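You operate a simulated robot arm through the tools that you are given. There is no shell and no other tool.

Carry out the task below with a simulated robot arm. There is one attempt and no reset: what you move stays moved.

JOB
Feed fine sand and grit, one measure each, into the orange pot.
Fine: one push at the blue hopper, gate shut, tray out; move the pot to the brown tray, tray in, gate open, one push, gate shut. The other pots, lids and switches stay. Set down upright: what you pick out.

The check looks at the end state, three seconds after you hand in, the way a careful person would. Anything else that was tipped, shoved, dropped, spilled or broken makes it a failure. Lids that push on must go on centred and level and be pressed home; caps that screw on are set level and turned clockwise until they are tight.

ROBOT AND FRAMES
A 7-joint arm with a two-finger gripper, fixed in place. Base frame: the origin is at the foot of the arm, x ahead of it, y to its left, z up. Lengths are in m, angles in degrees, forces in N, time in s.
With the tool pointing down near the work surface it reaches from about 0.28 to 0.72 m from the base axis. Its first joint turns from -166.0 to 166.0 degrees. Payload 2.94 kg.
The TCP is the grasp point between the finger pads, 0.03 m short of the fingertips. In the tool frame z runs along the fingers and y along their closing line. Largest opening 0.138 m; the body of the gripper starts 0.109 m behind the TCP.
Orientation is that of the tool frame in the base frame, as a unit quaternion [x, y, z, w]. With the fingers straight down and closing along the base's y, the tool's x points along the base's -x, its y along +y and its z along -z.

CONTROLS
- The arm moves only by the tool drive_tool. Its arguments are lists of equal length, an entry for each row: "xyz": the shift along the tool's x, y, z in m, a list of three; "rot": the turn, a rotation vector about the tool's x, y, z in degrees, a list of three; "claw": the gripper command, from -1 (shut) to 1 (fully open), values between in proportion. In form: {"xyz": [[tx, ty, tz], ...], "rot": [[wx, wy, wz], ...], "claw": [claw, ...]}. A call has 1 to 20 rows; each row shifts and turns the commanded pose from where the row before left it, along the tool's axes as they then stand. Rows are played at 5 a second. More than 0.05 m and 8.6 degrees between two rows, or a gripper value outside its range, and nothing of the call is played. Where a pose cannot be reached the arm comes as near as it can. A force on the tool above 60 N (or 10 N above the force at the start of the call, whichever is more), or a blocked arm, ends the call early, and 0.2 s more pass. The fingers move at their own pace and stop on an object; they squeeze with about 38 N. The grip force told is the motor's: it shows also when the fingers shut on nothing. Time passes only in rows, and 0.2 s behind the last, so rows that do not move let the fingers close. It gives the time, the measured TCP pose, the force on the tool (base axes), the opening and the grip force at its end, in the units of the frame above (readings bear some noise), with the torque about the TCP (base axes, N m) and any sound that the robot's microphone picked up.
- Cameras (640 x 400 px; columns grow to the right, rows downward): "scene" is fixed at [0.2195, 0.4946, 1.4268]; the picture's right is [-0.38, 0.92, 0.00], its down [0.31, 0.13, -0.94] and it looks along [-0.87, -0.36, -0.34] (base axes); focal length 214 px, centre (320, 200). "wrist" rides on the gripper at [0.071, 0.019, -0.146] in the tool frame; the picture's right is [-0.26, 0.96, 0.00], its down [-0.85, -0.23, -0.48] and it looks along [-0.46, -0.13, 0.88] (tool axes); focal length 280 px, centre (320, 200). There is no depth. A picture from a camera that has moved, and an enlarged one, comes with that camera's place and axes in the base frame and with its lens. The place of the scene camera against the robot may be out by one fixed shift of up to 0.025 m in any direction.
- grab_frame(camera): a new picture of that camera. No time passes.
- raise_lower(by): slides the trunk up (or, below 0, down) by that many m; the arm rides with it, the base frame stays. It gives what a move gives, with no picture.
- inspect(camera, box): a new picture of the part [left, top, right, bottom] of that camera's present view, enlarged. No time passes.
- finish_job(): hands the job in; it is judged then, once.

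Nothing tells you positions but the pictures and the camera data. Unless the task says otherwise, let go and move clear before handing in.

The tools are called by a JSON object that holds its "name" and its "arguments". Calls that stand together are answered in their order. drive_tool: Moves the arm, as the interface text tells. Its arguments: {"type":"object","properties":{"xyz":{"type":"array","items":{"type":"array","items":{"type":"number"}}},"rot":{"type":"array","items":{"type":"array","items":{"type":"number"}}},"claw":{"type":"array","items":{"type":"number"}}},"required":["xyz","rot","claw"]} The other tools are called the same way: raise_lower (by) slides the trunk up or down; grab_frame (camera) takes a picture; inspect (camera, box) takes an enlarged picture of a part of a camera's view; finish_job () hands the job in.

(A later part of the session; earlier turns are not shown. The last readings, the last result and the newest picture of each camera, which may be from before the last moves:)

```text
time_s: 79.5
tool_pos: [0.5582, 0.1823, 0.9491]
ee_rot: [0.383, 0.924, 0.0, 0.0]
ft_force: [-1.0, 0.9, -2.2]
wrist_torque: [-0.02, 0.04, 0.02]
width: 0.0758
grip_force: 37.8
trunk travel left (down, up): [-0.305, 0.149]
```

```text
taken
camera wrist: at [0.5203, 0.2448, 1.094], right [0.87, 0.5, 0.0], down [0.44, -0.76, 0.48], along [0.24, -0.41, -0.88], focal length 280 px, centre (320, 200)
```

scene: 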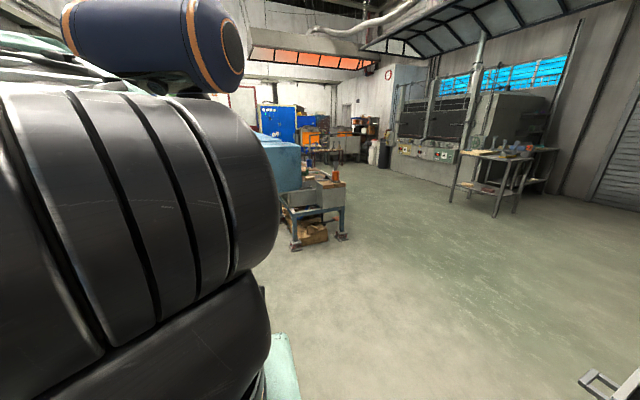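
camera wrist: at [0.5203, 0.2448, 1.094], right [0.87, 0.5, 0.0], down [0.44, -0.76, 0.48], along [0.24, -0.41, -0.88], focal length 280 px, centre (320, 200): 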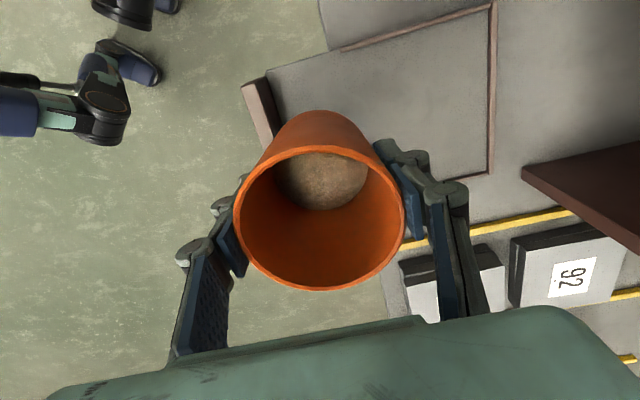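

The brown tray is in view: its near back corner is at u≈0.712, so the matching spot for the pot is about (0.649, 0.235). I'll move over it and check before lowering.

{"name": "drive_tool", "arguments": {"xyz": [[-0.0055, 0.0204, 0], [-0.0055, 0.0204, 0], [-0.0055, 0.0204, 0], [-0.0055, 0.0204, 0], [-0.0053, 0.0203, 0], [0, 0, 0.02], [0, 0, 0.02], [0, 0, 0]], "rot": [[0, 0, 0], [0, 0, 0], [0, 0, 0], [0, 0, 0], [0, 0, 0], [0, 0, 0], [0, 0, 0], [0, 0, 0]], "claw": [-1, -1, -1, -1, -1, -1, -1, -1]}}

{"name": "grab_frame", "arguments": {"camera": "wrist"}}

```text
time_s: 81.3
tool_pos: [0.6488, 0.2351, 0.9066]
ee_rot: [0.383, 0.924, -0.001, 0.0]
ft_force: [-0.2, -0.2, -2.5]
wrist_torque: [-0.02, 0.03, -0.05]
width: 0.0758
grip_force: 38.5
trunk travel left (down, up): [-0.305, 0.149]
```

```text
taken
camera wrist: at [0.6114, 0.2987, 1.0528], right [0.87, 0.5, 0.0], down [0.43, -0.76, 0.48], along [0.24, -0.42, -0.88], focal length 280 px, centre (320, 200)
```

wrist: 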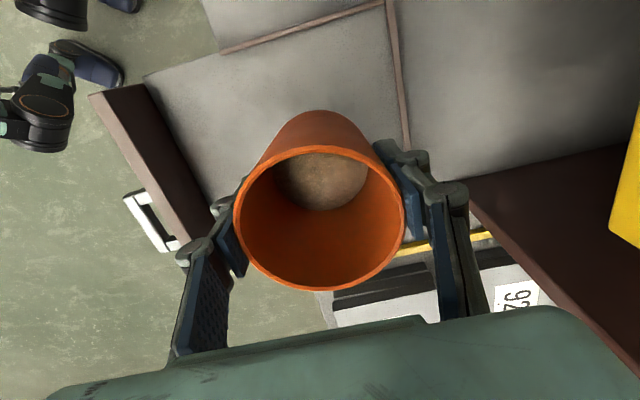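

{"name": "inspect", "arguments": {"camera": "wrist", "box": [200, 0, 440, 150]}}

```text
2.67 times, centred on (320, 75) of wrist
camera zoom: at [0.6114, 0.2987, 1.0528], right [0.87, 0.5, 0.0], down [0.43, -0.76, 0.48], along [0.24, -0.42, -0.88], focal length 748 px, centre (320, 533)
```

zoom: 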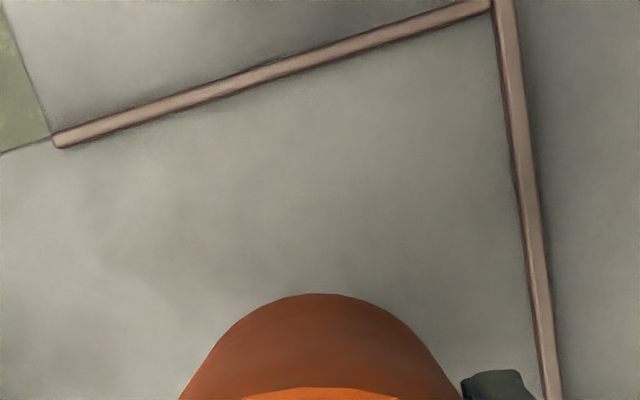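

Alignment is good to within about 5 mm. I'll trim 3 mm and lower the pot toward the brown tray.

{"name": "drive_tool", "arguments": {"xyz": [[0, -0.003, 0.015], [0, 0, 0.02], [0, 0, 0.015], [0, 0, 0.01], [0, 0, 0.004], [0, 0, 0]], "rot": [[0, 0, 0], [0, 0, 0], [0, 0, 0], [0, 0, 0], [0, 0, 0], [0, 0, 0]], "claw": [-1, -1, -1, -1, -1, -1]}}

{"name": "grab_frame", "arguments": {"camera": "wrist"}}

```text
time_s: 82.8
tool_pos: [0.6456, 0.2338, 0.8435]
ee_rot: [0.384, 0.924, 0.001, 0.0]
ft_force: [-1.2, -0.5, -2.5]
wrist_torque: [0.04, -0.01, 0.01]
width: 0.0758
grip_force: 38.1
trunk travel left (down, up): [-0.305, 0.149]
```

```text
taken
camera wrist: at [0.6093, 0.2962, 0.989], right [0.87, 0.5, 0.0], down [0.43, -0.76, 0.48], along [0.24, -0.42, -0.88], focal length 280 px, centre (320, 200)
```

wrist: 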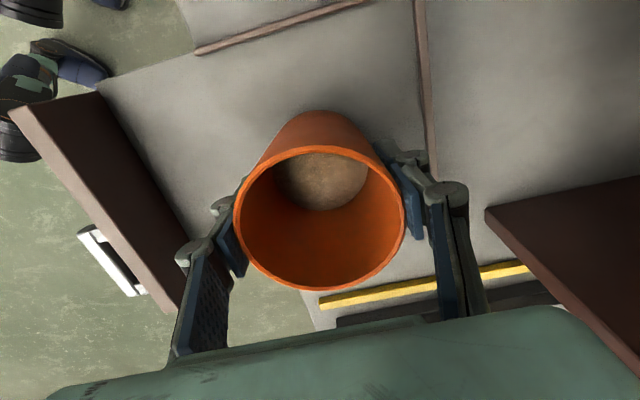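

Matches the earlier picture of the pot on the blue tray. Lowering in millimetre steps until it touches.

{"name": "drive_tool", "arguments": {"xyz": [[0, 0, 0.004], [0, 0, 0.003], [0, 0, 0.002], [0, 0, 0.002], [0, 0, 0]], "rot": [[0, 0, 0], [0, 0, 0], [0, 0, 0], [0, 0, 0], [0, 0, 0]], "claw": [-1, -1, -1, -1, -1]}}

```text
time_s: 84.0
tool_pos: [0.6456, 0.2326, 0.8336]
ee_rot: [0.384, 0.923, 0.0, 0.001]
ft_force: [0.6, 0.4, -2.9]
wrist_torque: [-0.01, 0.01, 0.02]
width: 0.0756
grip_force: 37.9
trunk travel left (down, up): [-0.305, 0.149]
```

{"name": "drive_tool", "arguments": {"xyz": [[0, 0, 0.002], [0, 0, 0.002], [0, 0, 0]], "rot": [[0, 0, 0], [0, 0, 0], [0, 0, 0]], "claw": [-1, -1, -1]}}

```text
time_s: 84.8
tool_pos: [0.6454, 0.2336, 0.8312]
ee_rot: [0.384, 0.923, 0.002, 0.004]
ft_force: [-0.3, 0.9, 17.3]
wrist_torque: [-0.09, 0.53, 0.01]
width: 0.0757
grip_force: 37.4
trunk travel left (down, up): [-0.305, 0.149]
```

The pot is touching the tray. I'll relieve the pressure and open slowly.

{"name": "drive_tool", "arguments": {"xyz": [[0, 0, -0.002], [0, 0, 0], [0, 0, 0], [0, 0, 0], [0, 0, 0], [0, 0, 0]], "rot": [[0, 0, 0], [0, 0, 0], [0, 0, 0], [0, 0, 0], [0, 0, 0], [0, 0, 0]], "claw": [-1, 0.12, 0.2, 0.4, 0.6, 0.75]}}

{"name": "grab_frame", "arguments": {"camera": "wrist"}}

```text
time_s: 86.2
tool_pos: [0.6462, 0.2336, 0.83]
ee_rot: [0.384, 0.924, 0.0, 0.001]
ft_force: [-0.6, 0.4, 0.0]
wrist_torque: [0.01, 0.03, 0.01]
width: 0.1209
grip_force: 0.1
trunk travel left (down, up): [-0.305, 0.149]
```

```text
taken
camera wrist: at [0.6087, 0.2966, 0.9756], right [0.87, 0.5, 0.0], down [0.43, -0.76, 0.48], along [0.24, -0.42, -0.88], focal length 280 px, centre (320, 200)
```

wrist: 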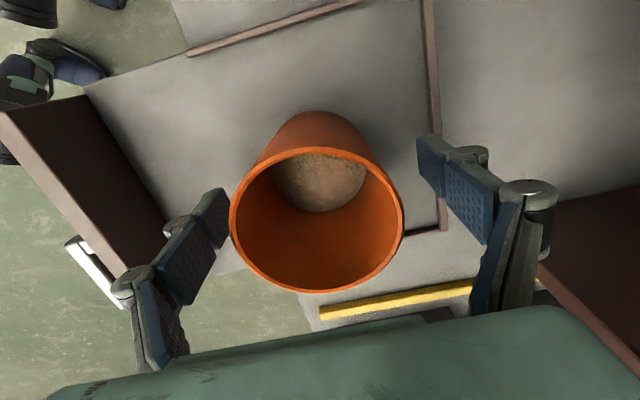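

The pot stands upright in the same relative position as before. I'll lift straight off and then retract.

{"name": "drive_tool", "arguments": {"xyz": [[0, 0, -0.01], [0, 0, -0.025], [0, 0, -0.03], [0, 0, -0.035], [0, -0.03, -0.02], [0, -0.04, -0.02], [0, -0.03, -0.01], [0, 0, 0]], "rot": [[0, 0, 0], [0, 0, 0], [0, 0, 0], [0, 0, 0], [0, 0, 0], [0, 0, 0], [0, 0, 0], [0, 0, 0]], "claw": [0.75, 0.75, 0.75, 0.75, 0.75, 0.75, 0.75, 0.75]}}

{"name": "grab_frame", "arguments": {"camera": "wrist"}}

```text
time_s: 88.0
tool_pos: [0.5746, 0.161, 0.9798]
ee_rot: [0.383, 0.924, -0.001, 0.002]
ft_force: [0.3, -0.8, 0.3]
wrist_torque: [0.03, 0.01, -0.01]
width: 0.1208
grip_force: 0.1
trunk travel left (down, up): [-0.305, 0.149]
```

```text
taken
camera wrist: at [0.5377, 0.2247, 1.1251], right [0.87, 0.5, 0.0], down [0.43, -0.76, 0.48], along [0.24, -0.42, -0.88], focal length 280 px, centre (320, 200)
```

wrist: 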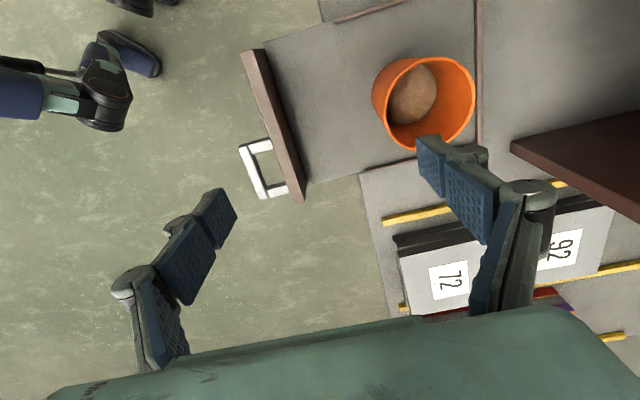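

The pot is standing well in the brown tray. To push that tray in I need a tilted tool for reach, so I'll close the fingers and turn back to face the bench.

{"name": "drive_tool", "arguments": {"xyz": [[0, -0.02, -0.01], [0, 0, 0], [0, 0, 0], [0, 0, 0], [0, 0, 0], [0, 0, 0], [0, 0, 0], [0, 0, 0], [0, 0, 0], [0, 0, 0], [0, 0, 0], [0, 0, 0], [0, 0, 0]], "rot": [[0, 0, 0], [0, 0, -8.2], [0, 0, -8.2], [0, 0, -8.2], [0, 0, -8.2], [0, 0, -8.2], [0, 0, -8.2], [0, 0, -8.2], [0, 0, -8.2], [0, 0, -8.2], [0, 0, -8.2], [0, 0, -8.2], [0, 0, 0]], "claw": [-1, -1, -1, -1, -1, -1, -1, -1, -1, -1, -1, -1, -1]}}

{"name": "grab_frame", "arguments": {"camera": "wrist"}}

```text
time_s: 90.8
tool_pos: [0.5604, 0.148, 0.9903]
ee_rot: [-0.384, 0.923, 0.0, 0.0]
ft_force: [-0.7, -0.5, -0.1]
wrist_torque: [-0.01, 0.0, -0.02]
width: 0.0
grip_force: 28.2
trunk travel left (down, up): [-0.305, 0.149]
```

```text
taken
camera wrist: at [0.496, 0.1117, 1.1363], right [-0.5, 0.87, 0.0], down [0.76, 0.44, 0.48], along [0.41, 0.24, -0.88], focal length 280 px, centre (320, 200)
```

wrist: 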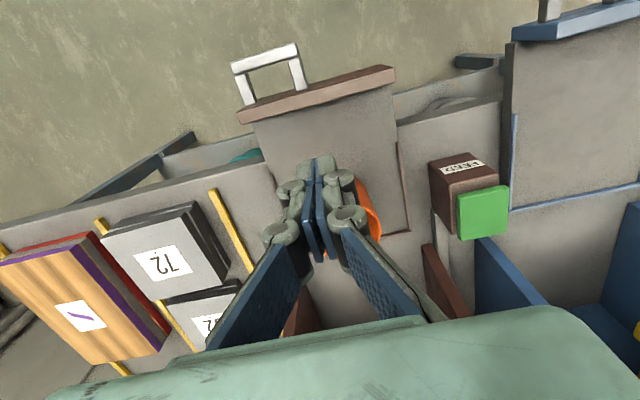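

Brown tray wall front face is at u≈0.467, spanning v≈0.205–0.38, with the handle on its right part. I'll position the closed fingertips in front of the wall, left of the handle, tool tilted 24°.

{"name": "drive_tool", "arguments": {"xyz": [[0.025, 0.0085, 0], [0.025, 0.0085, 0], [0.025, 0.0085, 0], [0.026, 0.0085, 0], [0, 0, 0], [0, 0, 0], [0, 0, 0], [0.0163, 0, 0.0365], [0.0163, 0, 0.0365], [0, 0, 0]], "rot": [[0, 0, 0], [0, 0, 0], [0, 0, 0], [0, 0, 0], [0, -8, 0], [0, -8, 0], [0, -8, 0], [0, 0, 0], [0, 0, 0], [0, 0, 0]], "claw": [-1, -1, -1, -1, -1, -1, -1, -1, -1, -1]}}

{"name": "grab_frame", "arguments": {"camera": "wrist"}}

```text
time_s: 93.0
tool_pos: [0.4662, 0.1007, 0.9103]
ee_rot: [-0.375, 0.903, 0.079, 0.193]
ft_force: [0.4, -0.1, -0.4]
wrist_torque: [-0.01, -0.01, 0.0]
width: 0.0
grip_force: 28.2
trunk travel left (down, up): [-0.305, 0.149]
```

```text
taken
camera wrist: at [0.3639, 0.0261, 1.015], right [-0.51, 0.85, 0.1], down [0.57, 0.25, 0.78], along [0.64, 0.46, -0.62], focal length 280 px, centre (320, 200)
```

wrist: 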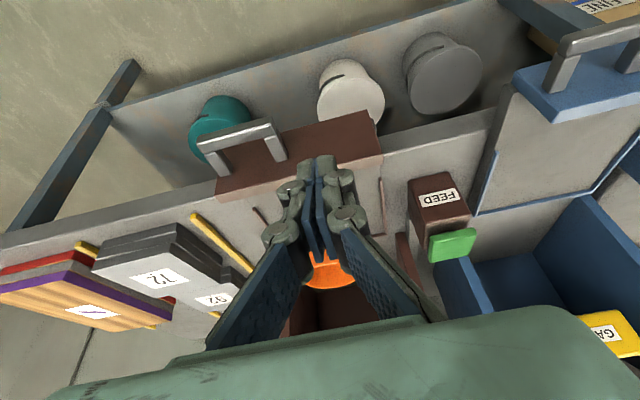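

The fingertips are in front of the tray wall, left of the handle; the lids in the trough below are well under my path. I'll lower to wall height.

{"name": "drive_tool", "arguments": {"xyz": [[0, 0.006, 0], [0.0163, 0, 0.0365], [0.0163, 0, 0.0365], [0.0094, 0, 0.021], [0, 0, 0]], "rot": [[0, 0, 0], [0, 0, 0], [0, 0, 0], [0, 0, 0], [0, 0, 0]], "claw": [-1, -1, -1, -1, -1]}}

{"name": "grab_frame", "arguments": {"camera": "wrist"}}

```text
time_s: 94.2
tool_pos: [0.4612, 0.1054, 0.8086]
ee_rot: [-0.375, 0.903, 0.079, 0.192]
ft_force: [0.0, -0.3, 0.0]
wrist_torque: [0.0, 0.02, -0.02]
width: 0.0
grip_force: 28.2
trunk travel left (down, up): [-0.305, 0.149]
```

```text
taken
camera wrist: at [0.3591, 0.0304, 0.9121], right [-0.51, 0.85, 0.1], down [0.57, 0.25, 0.78], along [0.64, 0.46, -0.62], focal length 280 px, centre (320, 200)
```

wrist: 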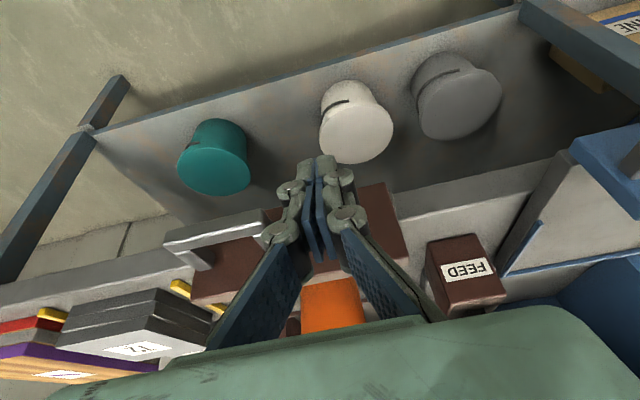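

The knuckles would pass close to the handle end, so I'll shift 1 cm left and then move forward to just before the wall.

{"name": "drive_tool", "arguments": {"xyz": [[0, 0.01, 0], [-0.0137, 0, 0.0061], [-0.0137, 0, 0.0061], [0, 0, 0]], "rot": [[0, 0, 0], [0, 0, 0], [0, 0, 0], [0, 0, 0]], "claw": [-1, -1, -1, -1]}}

{"name": "grab_frame", "arguments": {"camera": "wrist"}}

```text
time_s: 95.2
tool_pos: [0.4753, 0.1331, 0.8088]
ee_rot: [-0.375, 0.903, 0.078, 0.192]
ft_force: [-0.6, -0.4, 0.5]
wrist_torque: [-0.03, -0.01, 0.02]
width: 0.0
grip_force: 28.6
trunk travel left (down, up): [-0.305, 0.149]
```

```text
taken
camera wrist: at [0.3731, 0.0586, 0.9119], right [-0.51, 0.85, 0.1], down [0.57, 0.25, 0.78], along [0.64, 0.46, -0.62], focal length 280 px, centre (320, 200)
```

wrist: 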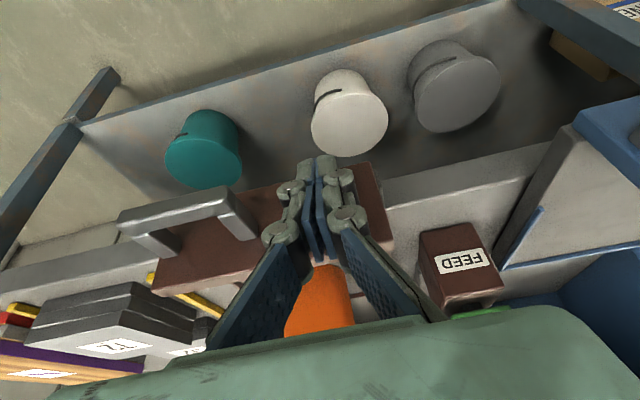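

The tips are about 1.3 cm from the wall at mid-height. Pushing the tray in slowly.

{"name": "drive_tool", "arguments": {"xyz": [[-0.00456, 0, 0.00204], [-0.00365, 0, 0.00163], [-0.00365, 0, 0.00163], [-0.00365, 0, 0.00163], [-0.00456, 0, 0.00204], [-0.0055, 0, 0.00245], [-0.0064, 0, 0.00286], [-0.0073, 0, 0.00326], [-0.0073, 0, 0.00326], [-0.0073, 0, 0.00326]], "rot": [[0, 0, 0], [0, 0, 0], [0, 0, 0], [0, 0, 0], [0, 0, 0], [0, 0, 0], [0, 0, 0], [0, 0, 0], [0, 0, 0], [0, 0, 0]], "claw": [-1, -1, -1, -1, -1, -1, -1, -1, -1, -1]}}

{"name": "grab_frame", "arguments": {"camera": "wrist"}}

```text
time_s: 97.3
tool_pos: [0.5185, 0.1747, 0.8084]
ee_rot: [-0.376, 0.903, 0.078, 0.192]
ft_force: [-0.8, 0.3, -1.1]
wrist_torque: [0.02, 0.01, 0.04]
width: 0.0
grip_force: 28.3
trunk travel left (down, up): [-0.305, 0.149]
```

```text
taken
camera wrist: at [0.4156, 0.0999, 0.9114], right [-0.51, 0.85, 0.1], down [0.57, 0.25, 0.78], along [0.64, 0.46, -0.62], focal length 280 px, centre (320, 200)
```

wrist: 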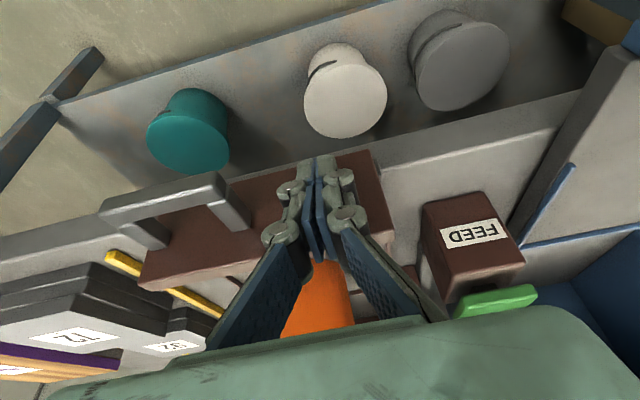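

The tray is moving in smoothly. Continuing.

{"name": "drive_tool", "arguments": {"xyz": [[-0.0064, 0, 0.00286], [-0.0073, 0, 0.00326], [-0.0073, 0, 0.00326], [-0.0073, 0, 0.00326], [-0.0073, 0, 0.00326], [-0.0073, 0, 0.00326], [-0.0073, 0, 0.00326], [-0.0073, 0, 0.00326], [-0.0073, 0, 0.00326], [-0.0073, 0, 0.00326]], "rot": [[0, 0, 0], [0, 0, 0], [0, 0, 0], [0, 0, 0], [0, 0, 0], [0, 0, 0], [0, 0, 0], [0, 0, 0], [0, 0, 0], [0, 0, 0]], "claw": [-1, -1, -1, -1, -1, -1, -1, -1, -1, -1]}}

{"name": "grab_frame", "arguments": {"camera": "wrist"}}

```text
time_s: 99.5
tool_pos: [0.5728, 0.2303, 0.8065]
ee_rot: [-0.375, 0.904, 0.078, 0.193]
ft_force: [0.5, 0.4, -0.7]
wrist_torque: [-0.02, 0.0, 0.03]
width: 0.0001
grip_force: 28.3
trunk travel left (down, up): [-0.305, 0.149]
```

```text
taken
camera wrist: at [0.4708, 0.1565, 0.9109], right [-0.51, 0.85, 0.1], down [0.57, 0.25, 0.78], along [0.64, 0.46, -0.62], focal length 280 px, centre (320, 200)
```

wrist: 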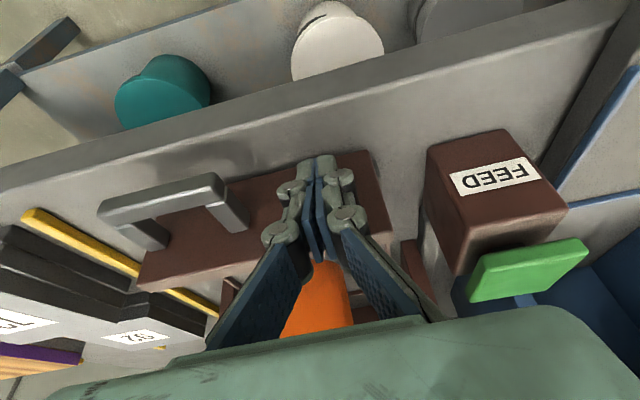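

Continuing; the pot rides along fine and clearance to the feed box is adequate.

{"name": "drive_tool", "arguments": {"xyz": [[-0.0064, 0, 0.00286], [-0.0073, 0, 0.00326], [-0.0073, 0, 0.00326], [-0.0073, 0, 0.00326], [-0.0073, 0, 0.00326], [-0.0073, 0, 0.00326], [-0.0073, 0, 0.00326], [-0.0064, 0, 0.00286]], "rot": [[0, 0, 0], [0, 0, 0], [0, 0, 0], [0, 0, 0], [0, 0, 0], [0, 0, 0], [0, 0, 0], [0, 0, 0]], "claw": [-1, -1, -1, -1, -1, -1, -1, -1]}}

{"name": "grab_frame", "arguments": {"camera": "wrist"}}

```text
time_s: 101.3
tool_pos: [0.6156, 0.2743, 0.8063]
ee_rot: [-0.375, 0.903, 0.078, 0.192]
ft_force: [0.0, -0.4, -0.5]
wrist_torque: [-0.03, -0.02, -0.03]
width: 0.0
grip_force: 28.1
trunk travel left (down, up): [-0.305, 0.149]
```

```text
taken
camera wrist: at [0.5145, 0.1996, 0.9106], right [-0.51, 0.85, 0.1], down [0.57, 0.25, 0.78], along [0.64, 0.46, -0.62], focal length 280 px, centre (320, 200)
```

wrist: 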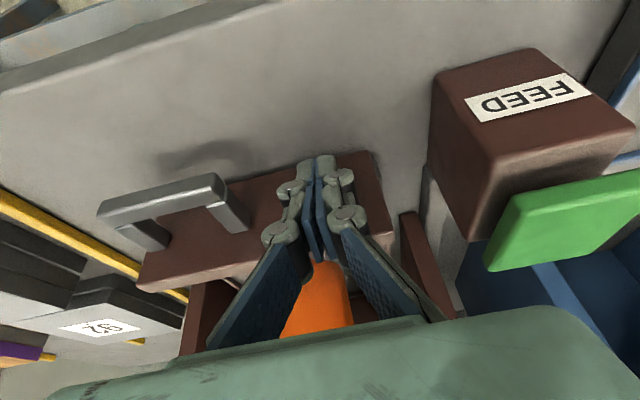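

About 3 cm remain. Slower steps now until it meets its stop.

{"name": "drive_tool", "arguments": {"xyz": [[-0.00456, 0, 0.00204], [-0.00456, 0, 0.00204], [-0.00456, 0, 0.00204], [-0.00365, 0, 0.00163], [-0.00365, 0, 0.00163], [-0.00274, 0, 0.00122]], "rot": [[0, 0, 0], [0, 0, 0], [0, 0, 0], [0, 0, 0], [0, 0, 0], [0, 0, 0]], "claw": [-1, -1, -1, -1, -1, -1]}}

{"name": "grab_frame", "arguments": {"camera": "wrist"}}

```text
time_s: 102.8
tool_pos: [0.6349, 0.2926, 0.807]
ee_rot: [-0.376, 0.903, 0.078, 0.192]
ft_force: [-0.8, -0.9, 0.1]
wrist_torque: [-0.05, 0.03, -0.01]
width: 0.0061
grip_force: 28.8
trunk travel left (down, up): [-0.305, 0.149]
```

```text
taken
camera wrist: at [0.5328, 0.2183, 0.9113], right [-0.51, 0.85, 0.1], down [0.57, 0.25, 0.78], along [0.64, 0.46, -0.62], focal length 280 px, centre (320, 200)
```

wrist: 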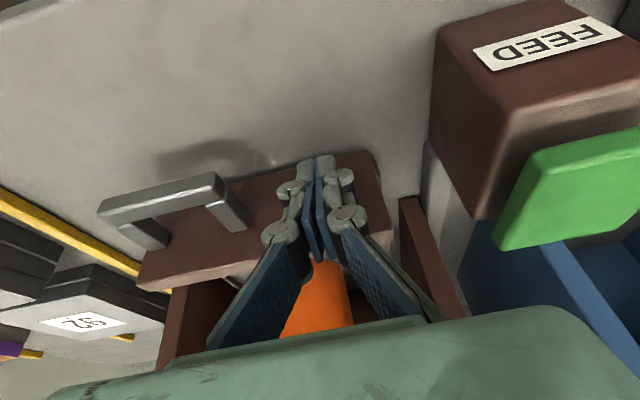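

{"name": "drive_tool", "arguments": {"xyz": [[-0.00365, 0, 0.00163], [-0.00274, 0, 0.00122], [-0.00274, 0, 0.00122], [-0.00274, 0, 0.00122], [-0.00182, 0, 0.00082]], "rot": [[0, 0, 0], [0, 0, 0], [0, 0, 0], [0, 0, 0], [0, 0, 0]], "claw": [-1, -1, -1, -1, -1]}}

{"name": "grab_frame", "arguments": {"camera": "wrist"}}

```text
time_s: 104.0
tool_pos: [0.6402, 0.2983, 0.8067]
ee_rot: [-0.375, 0.904, 0.078, 0.188]
ft_force: [-28.3, -27.5, 10.8]
wrist_torque: [-0.38, 0.32, 0.01]
width: 0.0059
grip_force: 28.0
trunk travel left (down, up): [-0.305, 0.149]
```

```text
taken
camera wrist: at [0.5391, 0.2243, 0.9123], right [-0.51, 0.85, 0.1], down [0.58, 0.25, 0.78], along [0.63, 0.46, -0.62], focal length 280 px, centre (320, 200)
```

wrist: 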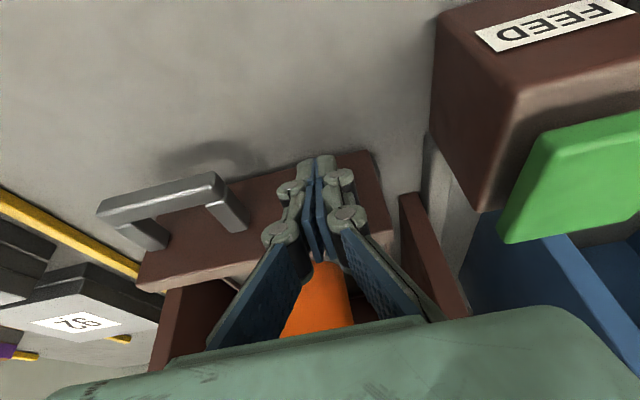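

The tray is home against its stop. I'll back off and then go for the brown gate.

{"name": "drive_tool", "arguments": {"xyz": [[0.0046, 0, -0.002], [0.0091, 0, -0.0041], [0.0182, 0, -0.0082], [0.0182, 0, -0.0082], [-0.0163, 0, -0.0365], [-0.0163, 0, -0.0365], [-0.0163, 0, -0.0365], [-0.0163, 0, -0.0365], [0, 0, 0]], "rot": [[0, 0, 0], [0, 0, 0], [0, 0, 0], [0, 0, 0], [0, 0, 0], [0, 0, 0], [0, 0, 0], [0, 0, 0], [0, 0, 0]], "claw": [-1, -1, -1, -1, -1, -1, -1, -1, -1]}}

{"name": "grab_frame", "arguments": {"camera": "wrist"}}

```text
time_s: 106.0
tool_pos: [0.6068, 0.2681, 0.9684]
ee_rot: [-0.375, 0.903, 0.079, 0.192]
ft_force: [0.2, 0.3, 0.5]
wrist_torque: [-0.04, -0.05, 0.01]
width: 0.0
grip_force: 28.4
trunk travel left (down, up): [-0.305, 0.149]
```

```text
taken
camera wrist: at [0.505, 0.1925, 1.0724], right [-0.51, 0.85, 0.1], down [0.57, 0.25, 0.78], along [0.64, 0.46, -0.62], focal length 280 px, centre (320, 200)
```

wrist: 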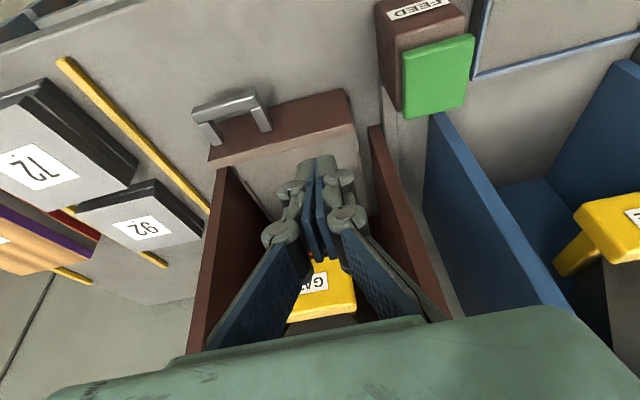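

Tray and pot are in. Now I'll centre on the brown gate knob (near (0.752, 0.331, 0.957)), open the fingers and tilt further.

{"name": "drive_tool", "arguments": {"xyz": [[0, -0.03, 0], [0, -0.0285, 0], [0, 0, 0], [0, 0, 0], [0, 0, 0], [0, 0, 0], [0, 0, 0], [0, 0, 0]], "rot": [[0, 0, 0], [0, 0, 0], [0, -8, 0], [0, -8, 0], [0, -8, 0], [0, -8, 0], [0, -8, 0], [0, 0, 0]], "claw": [-1, -1, -1, -1, -1, -1, -1, -1]}}

{"name": "grab_frame", "arguments": {"camera": "wrist"}}

```text
time_s: 107.8
tool_pos: [0.6466, 0.2235, 0.9687]
ee_rot: [-0.326, 0.782, 0.202, 0.491]
ft_force: [-0.4, -0.4, 0.2]
wrist_torque: [0.04, -0.02, 0.0]
width: 0.0002
grip_force: 28.1
trunk travel left (down, up): [-0.305, 0.149]
```

```text
taken
camera wrist: at [0.5188, 0.1213, 0.9673], right [-0.6, 0.76, 0.23], down [0.12, -0.2, 0.97], along [0.79, 0.61, 0.03], focal length 280 px, centre (320, 200)
```

wrist: 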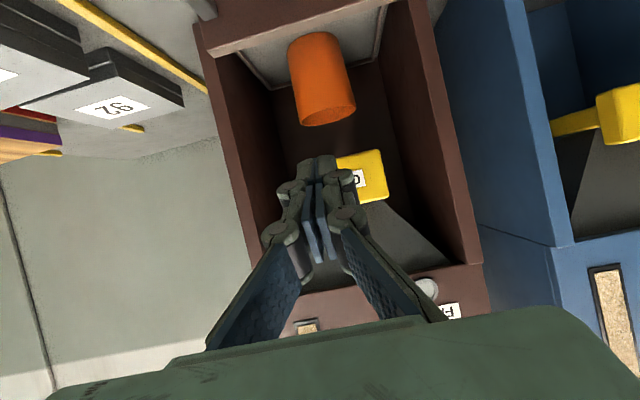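

The knob is a little to the image-right of the fingers. I'll open the gripper to see it fully.

{"name": "drive_tool", "arguments": {"xyz": [[0, 0, 0], [0, 0, 0], [0, 0, 0], [0, 0, 0], [0, 0, 0]], "rot": [[0, 0, 0], [0, 0, 0], [0, 0, 0], [0, 0, 0], [0, 0, 0]], "claw": [1, 1, 1, 1, 1]}}

{"name": "grab_frame", "arguments": {"camera": "wrist"}}

{"name": "inspect", "arguments": {"camera": "wrist", "box": [240, 60, 440, 260]}}

```text
time_s: 109.0
tool_pos: [0.6483, 0.2234, 0.9675]
ee_rot: [-0.326, 0.783, 0.203, 0.49]
ft_force: [-0.5, -0.7, -0.4]
wrist_torque: [-0.02, -0.03, -0.03]
width: 0.1381
grip_force: 0.1
trunk travel left (down, up): [-0.305, 0.149]
```

```text
taken
camera wrist: at [0.5187, 0.1216, 0.9672], right [-0.6, 0.76, 0.23], down [0.12, -0.2, 0.97], along [0.79, 0.61, 0.03], focal length 280 px, centre (320, 200)
```

wrist: 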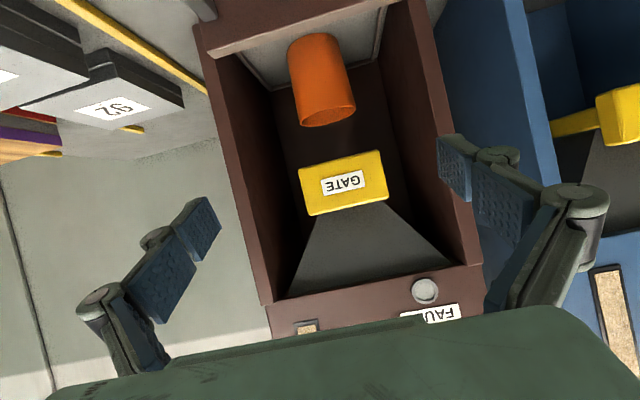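

```text
2.00 times, centred on (340, 160) of wrist
camera zoom: at [0.5187, 0.1216, 0.9672], right [-0.6, 0.76, 0.23], down [0.12, -0.2, 0.97], along [0.79, 0.61, 0.03], focal length 561 px, centre (280, 280)
```

zoom: 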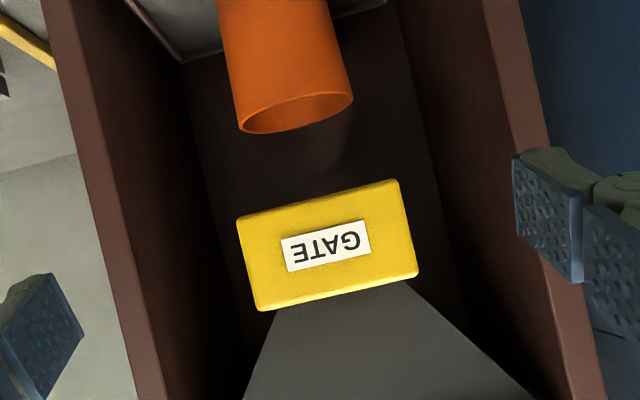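

The knob centre is at about (0.747, 0.336, 0.961), width 9.2 cm. I'll narrow the opening to about 12 cm, align and advance part way.

{"name": "drive_tool", "arguments": {"xyz": [[0.0058, 0.0092, 0.0028], [-0.01307, 0, 0.027], [-0.01307, 0, 0.027], [-0.01307, 0, 0.027], [0, 0, 0]], "rot": [[0, 0, 0], [0, 0, 0], [0, 0, 0], [0, 0, 0], [0, 0, 0]], "claw": [0.71, 0.71, 0.71, 0.71, 0.71]}}

{"name": "grab_frame", "arguments": {"camera": "wrist"}}

```text
time_s: 110.2
tool_pos: [0.7068, 0.2955, 0.9583]
ee_rot: [-0.326, 0.783, 0.202, 0.489]
ft_force: [0.1, -0.5, -0.2]
wrist_torque: [-0.02, -0.01, -0.03]
width: 0.1179
grip_force: 0.1
trunk travel left (down, up): [-0.305, 0.149]
```

```text
taken
camera wrist: at [0.5773, 0.1933, 0.9594], right [-0.6, 0.76, 0.23], down [0.12, -0.2, 0.97], along [0.79, 0.61, 0.03], focal length 280 px, centre (320, 200)
```

wrist: 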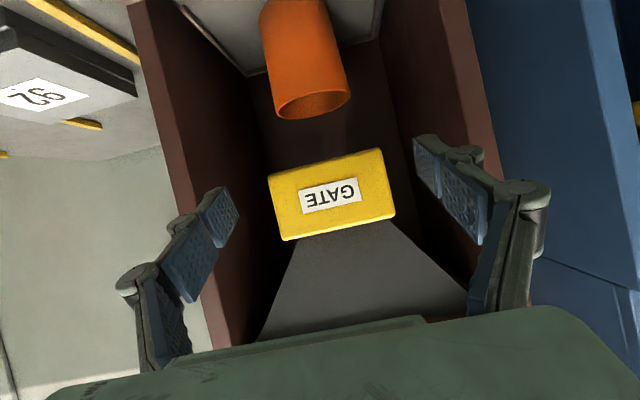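

Well centred. Advancing so the fingers straddle the knob.

{"name": "drive_tool", "arguments": {"xyz": [[-0.0114, 0.002, 0.0167], [-0.0087, 0, 0.018], [-0.0052, 0, 0.0108], [0, 0, 0]], "rot": [[0, 0, 0], [0, 0, 0], [0, 0, 0], [0, 0, 0]], "claw": [0.71, 0.71, 0.71, 0.71]}}

{"name": "grab_frame", "arguments": {"camera": "wrist"}}

```text
time_s: 111.2
tool_pos: [0.7404, 0.3317, 0.9607]
ee_rot: [-0.325, 0.783, 0.202, 0.49]
ft_force: [0.3, 0.0, 0.2]
wrist_torque: [0.03, -0.03, 0.01]
width: 0.1181
grip_force: 0.2
trunk travel left (down, up): [-0.305, 0.149]
```

```text
taken
camera wrist: at [0.612, 0.2304, 0.9627], right [-0.6, 0.76, 0.23], down [0.12, -0.2, 0.97], along [0.79, 0.61, 0.03], focal length 280 px, centre (320, 200)
```

wrist: 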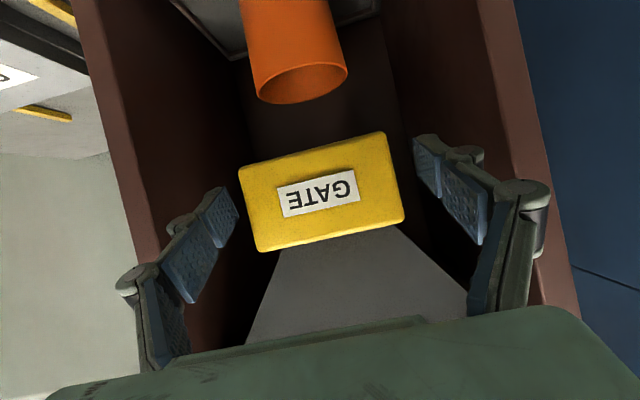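

Centred between the pads. I'll advance 8 mm more for overlap and close on the knob.

{"name": "drive_tool", "arguments": {"xyz": [[-0.0035, 0, 0.0072], [0, 0, 0], [0, 0, 0], [0, 0, 0], [0, 0, 0]], "rot": [[0, 0, 0], [0, 0, 0], [0, 0, 0], [0, 0, 0], [0, 0, 0]], "claw": [0.71, 0.5, 0.38, 0.2, -1]}}

{"name": "grab_frame", "arguments": {"camera": "wrist"}}

```text
time_s: 112.3
tool_pos: [0.7466, 0.3373, 0.9639]
ee_rot: [-0.325, 0.783, 0.201, 0.49]
ft_force: [2.0, -4.5, 0.8]
wrist_torque: [-0.36, -0.08, -0.5]
width: 0.0915
grip_force: 45.2
trunk travel left (down, up): [-0.305, 0.149]
```

```text
taken
camera wrist: at [0.618, 0.2349, 0.9637], right [-0.6, 0.76, 0.23], down [0.12, -0.2, 0.97], along [0.79, 0.61, 0.03], focal length 280 px, centre (320, 200)
```

wrist: 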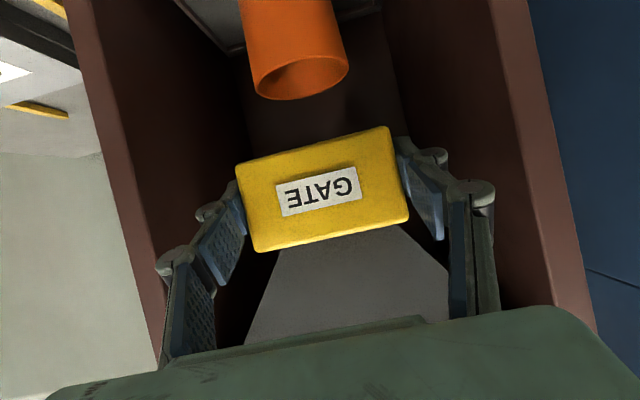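

Knob gripped (91.5 mm). Pulling the gate open slowly.

{"name": "drive_tool", "arguments": {"xyz": [[0.00218, 0, -0.0045], [0.0035, 0, -0.0072], [0.0035, 0, -0.0072], [0.0035, 0, -0.0072], [0.0035, 0, -0.0072]], "rot": [[0, 0, 0], [0, 0, 0], [0, 0, 0], [0, 0, 0], [0, 0, 0]], "claw": [-1, -1, -1, -1, -1]}}

{"name": "grab_frame", "arguments": {"camera": "wrist"}}

```text
time_s: 113.5
tool_pos: [0.7207, 0.3109, 0.9638]
ee_rot: [-0.326, 0.783, 0.202, 0.49]
ft_force: [6.9, -7.2, 0.6]
wrist_torque: [-0.53, -0.61, -0.66]
width: 0.0914
grip_force: 45.2
trunk travel left (down, up): [-0.305, 0.149]
```

```text
taken
camera wrist: at [0.5915, 0.2085, 0.9636], right [-0.6, 0.76, 0.23], down [0.12, -0.2, 0.97], along [0.79, 0.61, 0.03], focal length 280 px, centre (320, 200)
```

wrist: 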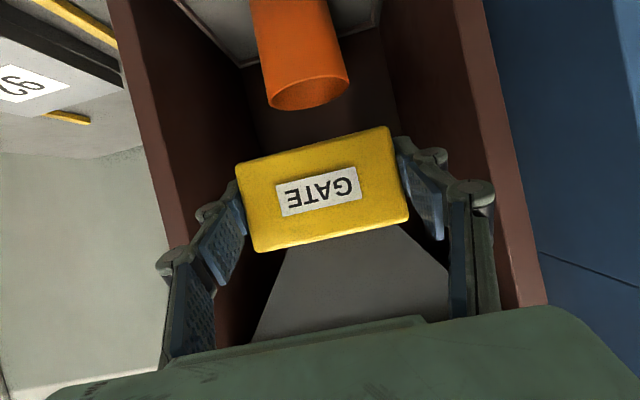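

Gate slides with the grip (3.7 cm so far). Continuing to the stop.

{"name": "drive_tool", "arguments": {"xyz": [[0.0026, -0.001, -0.0054], [0.0026, 0, -0.0054], [0.0022, 0, -0.0045], [0.0017, 0, -0.0036]], "rot": [[0, 0, 0], [0, 0, 0], [0, 0, 0], [0, 0, 0]], "claw": [-1, -1, -1, -1]}}

{"name": "grab_frame", "arguments": {"camera": "wrist"}}

```text
time_s: 114.5
tool_pos: [0.7093, 0.3, 0.9625]
ee_rot: [-0.325, 0.783, 0.203, 0.491]
ft_force: [33.9, 22.5, 0.5]
wrist_torque: [0.56, 0.0, -0.08]
width: 0.0916
grip_force: 45.2
trunk travel left (down, up): [-0.305, 0.149]
```

```text
taken
camera wrist: at [0.5807, 0.1974, 0.9629], right [-0.6, 0.76, 0.23], down [0.12, -0.2, 0.97], along [0.79, 0.61, 0.03], focal length 280 px, centre (320, 200)
```

wrist: 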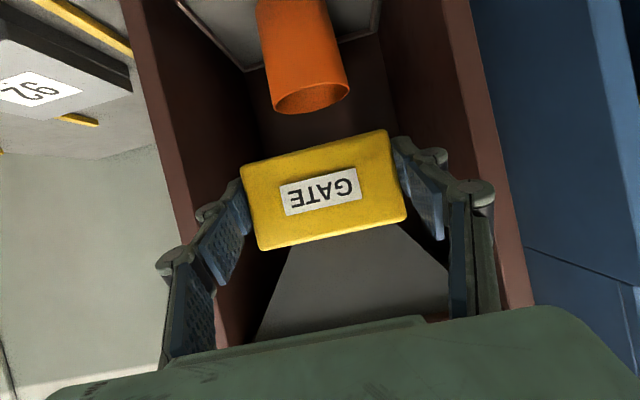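

The gate hit its open stop (about 5 cm travel). I'll relax the pull, release and back off to look.

{"name": "drive_tool", "arguments": {"xyz": [[-0.0017, 0, 0.0036], [0, 0, 0], [0, 0, 0], [0.0044, 0, -0.009], [0.0087, 0, -0.018], [0.0131, 0, -0.027], [0, 0, 0]], "rot": [[0, 0, 0], [0, 0, 0], [0, 0, 0], [0, 0, 0], [0, 0, 0], [0, 0, 0], [0, 0, 0]], "claw": [-1, 0.5, 0.71, 0.71, 0.71, 0.71, 0.71]}}

{"name": "grab_frame", "arguments": {"camera": "wrist"}}

```text
time_s: 116.2
tool_pos: [0.6647, 0.2575, 0.9626]
ee_rot: [-0.325, 0.784, 0.202, 0.49]
ft_force: [-0.5, 0.0, -0.6]
wrist_torque: [0.02, 0.02, -0.02]
width: 0.1177
grip_force: 0.1
trunk travel left (down, up): [-0.305, 0.149]
```

```text
taken
camera wrist: at [0.536, 0.1548, 0.9632], right [-0.6, 0.76, 0.23], down [0.12, -0.2, 0.97], along [0.79, 0.61, 0.03], focal length 280 px, centre (320, 200)
```

wrist: 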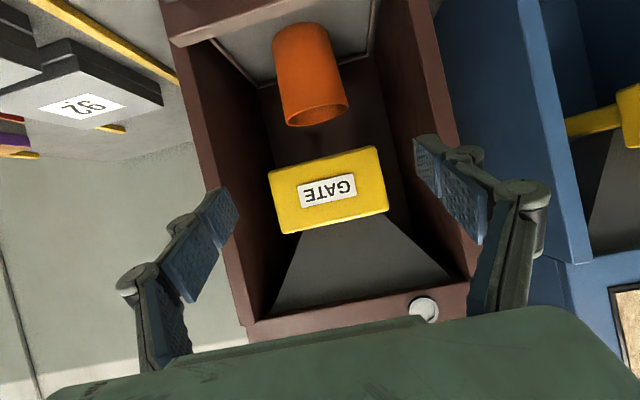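

The brown gate is open. Now to the brown feed button: back off, straighten the tool, close the fingers and move over it.

{"name": "drive_tool", "arguments": {"xyz": [[0.0174, 0, -0.036], [0, 0, 0], [0, 0, 0], [0, 0, 0], [0, 0, 0], [0, 0, 0], [0, 0, 0], [0, 0, 0], [0, 0, 0], [0, 0, -0.03], [0, 0.03, 0], [0, 0.04, 0], [0, 0.04, 0], [0, 0.04, 0], [0, 0.015, 0], [0, 0, 0]], "rot": [[0, 0, 0], [0, 8, 0], [0, 8, 0], [0, 8, 0], [0, 8, 0], [0, 8, 0], [0, 8, 0], [0, 8, 0], [0, 8.2, 0], [0, 0, 0], [0, 0, 0], [0, 0, 0], [0, 0, 0], [0, 0, 0], [0, 0, 0], [0, 0, 0]], "claw": [0.71, 0, -1, -1, -1, -1, -1, -1, -1, -1, -1, -1, -1, -1, -1, -1]}}

{"name": "grab_frame", "arguments": {"camera": "wrist"}}

```text
time_s: 119.5
tool_pos: [0.5221, 0.3467, 0.9936]
ee_rot: [-0.383, 0.924, -0.001, -0.001]
ft_force: [0.8, -0.2, 0.6]
wrist_torque: [0.0, 0.01, 0.0]
width: 0.0
grip_force: 28.6
trunk travel left (down, up): [-0.305, 0.149]
```

```text
taken
camera wrist: at [0.4573, 0.31, 1.1395], right [-0.5, 0.87, 0.0], down [0.76, 0.44, 0.47], along [0.41, 0.23, -0.88], focal length 280 px, centre (320, 200)
```

wrist: 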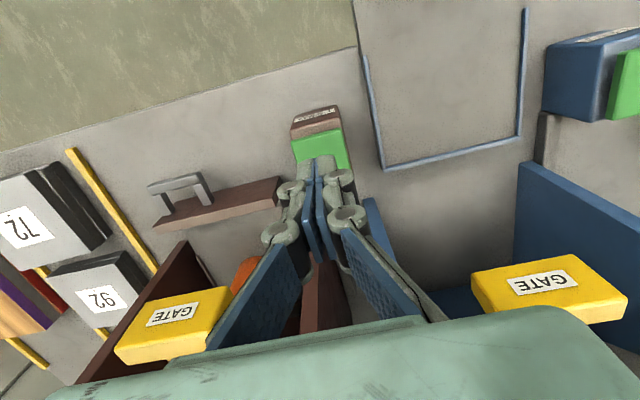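

I'm slightly short of the button. I'll move forward 2.2 cm, lower a bit and refine.

{"name": "drive_tool", "arguments": {"xyz": [[-0.022, -0.002, 0.02], [0, 0, 0.02], [0, 0, 0]], "rot": [[0, 0, 0], [0, 0, 0], [0, 0, 0]], "claw": [-1, -1, -1]}}

{"name": "inspect", "arguments": {"camera": "wrist", "box": [230, 60, 410, 220]}}

```text
time_s: 120.3
tool_pos: [0.5394, 0.3591, 0.9528]
ee_rot: [-0.383, 0.924, -0.001, -0.001]
ft_force: [-1.5, -0.6, -0.8]
wrist_torque: [-0.05, 0.03, 0.01]
width: 0.0001
grip_force: 28.2
trunk travel left (down, up): [-0.305, 0.149]
```

```text
2.50 times, centred on (320, 140) of wrist
camera zoom: at [0.4747, 0.3223, 1.098], right [-0.5, 0.87, 0.0], down [0.76, 0.44, 0.47], along [0.41, 0.23, -0.88], focal length 701 px, centre (320, 350)
```

zoom: 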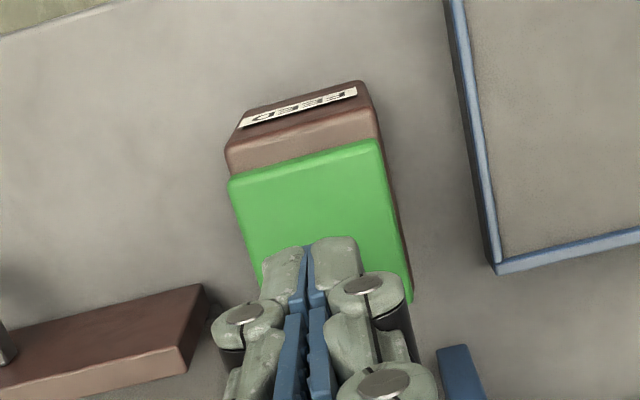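

The button centre is 1.4 cm further forward. I'll correct and descend closer.

{"name": "drive_tool", "arguments": {"xyz": [[-0.0144, -0.004, 0], [0, 0, 0.02], [0, 0, 0.025], [0, 0, 0]], "rot": [[0, 0, 0], [0, 0, 0], [0, 0, 0], [0, 0, 0]], "claw": [-1, -1, -1, -1]}}

{"name": "inspect", "arguments": {"camera": "wrist", "box": [230, 60, 410, 220]}}

```text
time_s: 121.3
tool_pos: [0.5517, 0.365, 0.9077]
ee_rot: [-0.384, 0.923, -0.003, -0.001]
ft_force: [0.0, -0.8, 0.4]
wrist_torque: [0.0, -0.04, 0.0]
width: 0.0001
grip_force: 28.5
trunk travel left (down, up): [-0.305, 0.149]
```

```text
2.50 times, centred on (320, 140) of wrist
camera zoom: at [0.4869, 0.3287, 1.0538], right [-0.5, 0.87, 0.0], down [0.76, 0.44, 0.47], along [0.41, 0.23, -0.88], focal length 701 px, centre (320, 350)
```

zoom: 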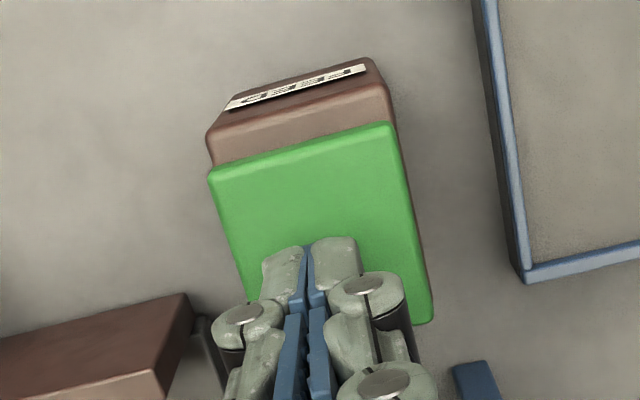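

Centred on the brown button. Pressing down carefully, listening for one click.

{"name": "drive_tool", "arguments": {"xyz": [[0, 0, 0.008], [0, 0, 0.007], [0, 0, 0.004], [0, 0, 0.003]], "rot": [[0, 0, 0], [0, 0, 0], [0, 0, 0], [0, 0, 0]], "claw": [-1, -1, -1, -1]}}

```text
time_s: 122.3
tool_pos: [0.5501, 0.3659, 0.8851]
ee_rot: [-0.384, 0.923, -0.001, -0.001]
ft_force: [-0.2, -0.8, 0.1]
wrist_torque: [0.03, 0.0, -0.02]
width: 0.0
grip_force: 28.7
trunk travel left (down, up): [-0.305, 0.149]
```

{"name": "drive_tool", "arguments": {"xyz": [[0, 0, 0.003], [0, 0, 0.003], [0, 0, 0.002]], "rot": [[0, 0, 0], [0, 0, 0], [0, 0, 0]], "claw": [-1, -1, -1]}}

```text
time_s: 123.2
tool_pos: [0.5507, 0.3659, 0.8774]
ee_rot: [-0.383, 0.924, 0.0, -0.001]
ft_force: [-1.8, 0.9, 1.8]
wrist_torque: [0.03, 0.02, -0.03]
width: 0.006
grip_force: 28.7
trunk travel left (down, up): [-0.305, 0.149]
```

{"name": "drive_tool", "arguments": {"xyz": [[0, 0, 0.002], [0, 0, 0.002]], "rot": [[0, 0, 0], [0, 0, 0]], "claw": [-1, -1]}}

```text
time_s: 123.8
tool_pos: [0.5498, 0.3647, 0.8746]
ee_rot: [-0.383, 0.924, -0.003, -0.001]
ft_force: [-0.1, -1.2, 3.2]
wrist_torque: [0.01, 0.0, -0.03]
width: 0.0057
grip_force: 28.8
trunk travel left (down, up): [-0.305, 0.149]
heard: click
```

One click heard. Releasing straight up, then I'll shut the brown gate.

{"name": "drive_tool", "arguments": {"xyz": [[0, 0, -0.01], [0, 0, -0.02], [0, 0, -0.03], [0, 0, -0.04], [0.02, 0, -0.01], [0, 0, 0]], "rot": [[0, 0, 0], [0, 0, 0], [0, 0, 0], [0, 0, 0], [0, 0, 0], [0, 0, 0]], "claw": [-1, -1, -1, -1, -1, -1]}}

{"name": "grab_frame", "arguments": {"camera": "wrist"}}

```text
time_s: 125.2
tool_pos: [0.537, 0.3536, 0.9848]
ee_rot: [-0.383, 0.924, -0.001, -0.002]
ft_force: [-0.1, -0.3, -0.4]
wrist_torque: [0.0, -0.05, 0.04]
width: 0.0
grip_force: 29.0
trunk travel left (down, up): [-0.305, 0.149]
```

```text
taken
camera wrist: at [0.4724, 0.3164, 1.1301], right [-0.5, 0.87, 0.0], down [0.76, 0.44, 0.47], along [0.41, 0.23, -0.88], focal length 280 px, centre (320, 200)
```

wrist: 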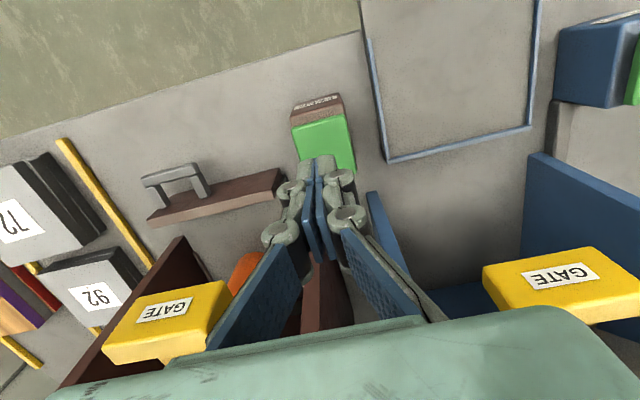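

Moving in front of the brown gate with closed fingers and tilting again.

{"name": "drive_tool", "arguments": {"xyz": [[0.03, 0, 0], [0, -0.04, 0], [0, -0.04, 0], [0, -0.04, 0], [0, -0.041, 0], [0, 0, 0], [0, 0, 0], [0, 0, 0], [0, 0, 0], [0, 0, 0], [0, 0, 0], [0, 0, 0], [0, 0, 0], [0, 0, 0]], "rot": [[0, 0, 0], [0, 0, 0], [0, 0, 0], [0, 0, 0], [0, 0, 0], [0, -8, 0], [0, -8, 0], [0, -8, 0], [0, -8, 0], [0, -8, 0], [0, -8, 0], [0, -8, 0], [0, -8, 0], [0, 0, 0]], "claw": [-1, -1, -1, -1, -1, -1, -1, -1, -1, -1, -1, -1, -1, -1]}}

{"name": "grab_frame", "arguments": {"camera": "wrist"}}

```text
time_s: 128.2
tool_pos: [0.6288, 0.2183, 0.9852]
ee_rot: [-0.326, 0.783, 0.202, 0.49]
ft_force: [0.5, -0.5, -0.1]
wrist_torque: [0.0, 0.02, 0.04]
width: 0.0
grip_force: 29.0
trunk travel left (down, up): [-0.305, 0.149]
```

```text
taken
camera wrist: at [0.5004, 0.1155, 0.9854], right [-0.6, 0.76, 0.23], down [0.12, -0.2, 0.97], along [0.79, 0.61, 0.03], focal length 280 px, centre (320, 200)
```

wrist: 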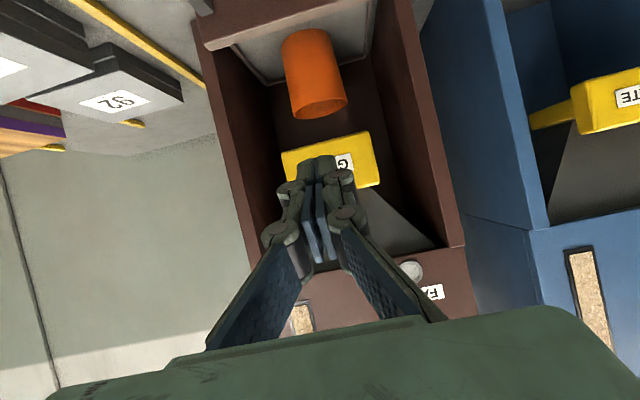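

Aligned with the brown knob. Lowering to knob height and approaching.

{"name": "drive_tool", "arguments": {"xyz": [[0.0198, 0, 0.0096], [-0.01015, 0, 0.02097], [-0.01015, 0, 0.02097], [-0.01015, 0, 0.02097], [0, 0, 0]], "rot": [[0, 0, 0], [0, 0, 0], [0, 0, 0], [0, 0, 0], [0, 0, 0]], "claw": [-1, -1, -1, -1, -1]}}

{"name": "grab_frame", "arguments": {"camera": "wrist"}}

```text
time_s: 129.3
tool_pos: [0.6786, 0.2664, 0.9618]
ee_rot: [-0.326, 0.784, 0.201, 0.489]
ft_force: [0.2, 0.1, 0.4]
wrist_torque: [0.0, 0.01, 0.01]
width: 0.0002
grip_force: 28.2
trunk travel left (down, up): [-0.305, 0.149]
```

```text
taken
camera wrist: at [0.5497, 0.1651, 0.9622], right [-0.6, 0.76, 0.23], down [0.13, -0.2, 0.97], along [0.79, 0.61, 0.02], focal length 280 px, centre (320, 200)
```

wrist: 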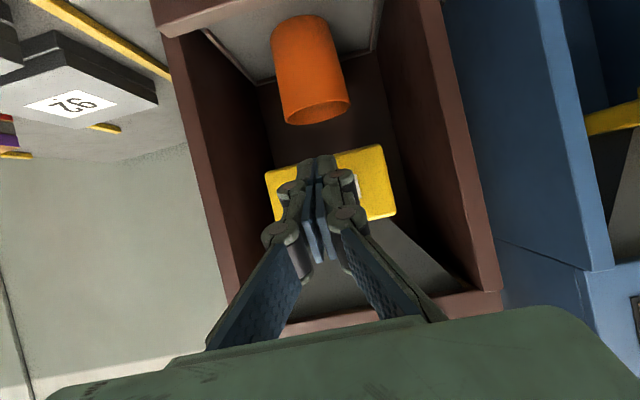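

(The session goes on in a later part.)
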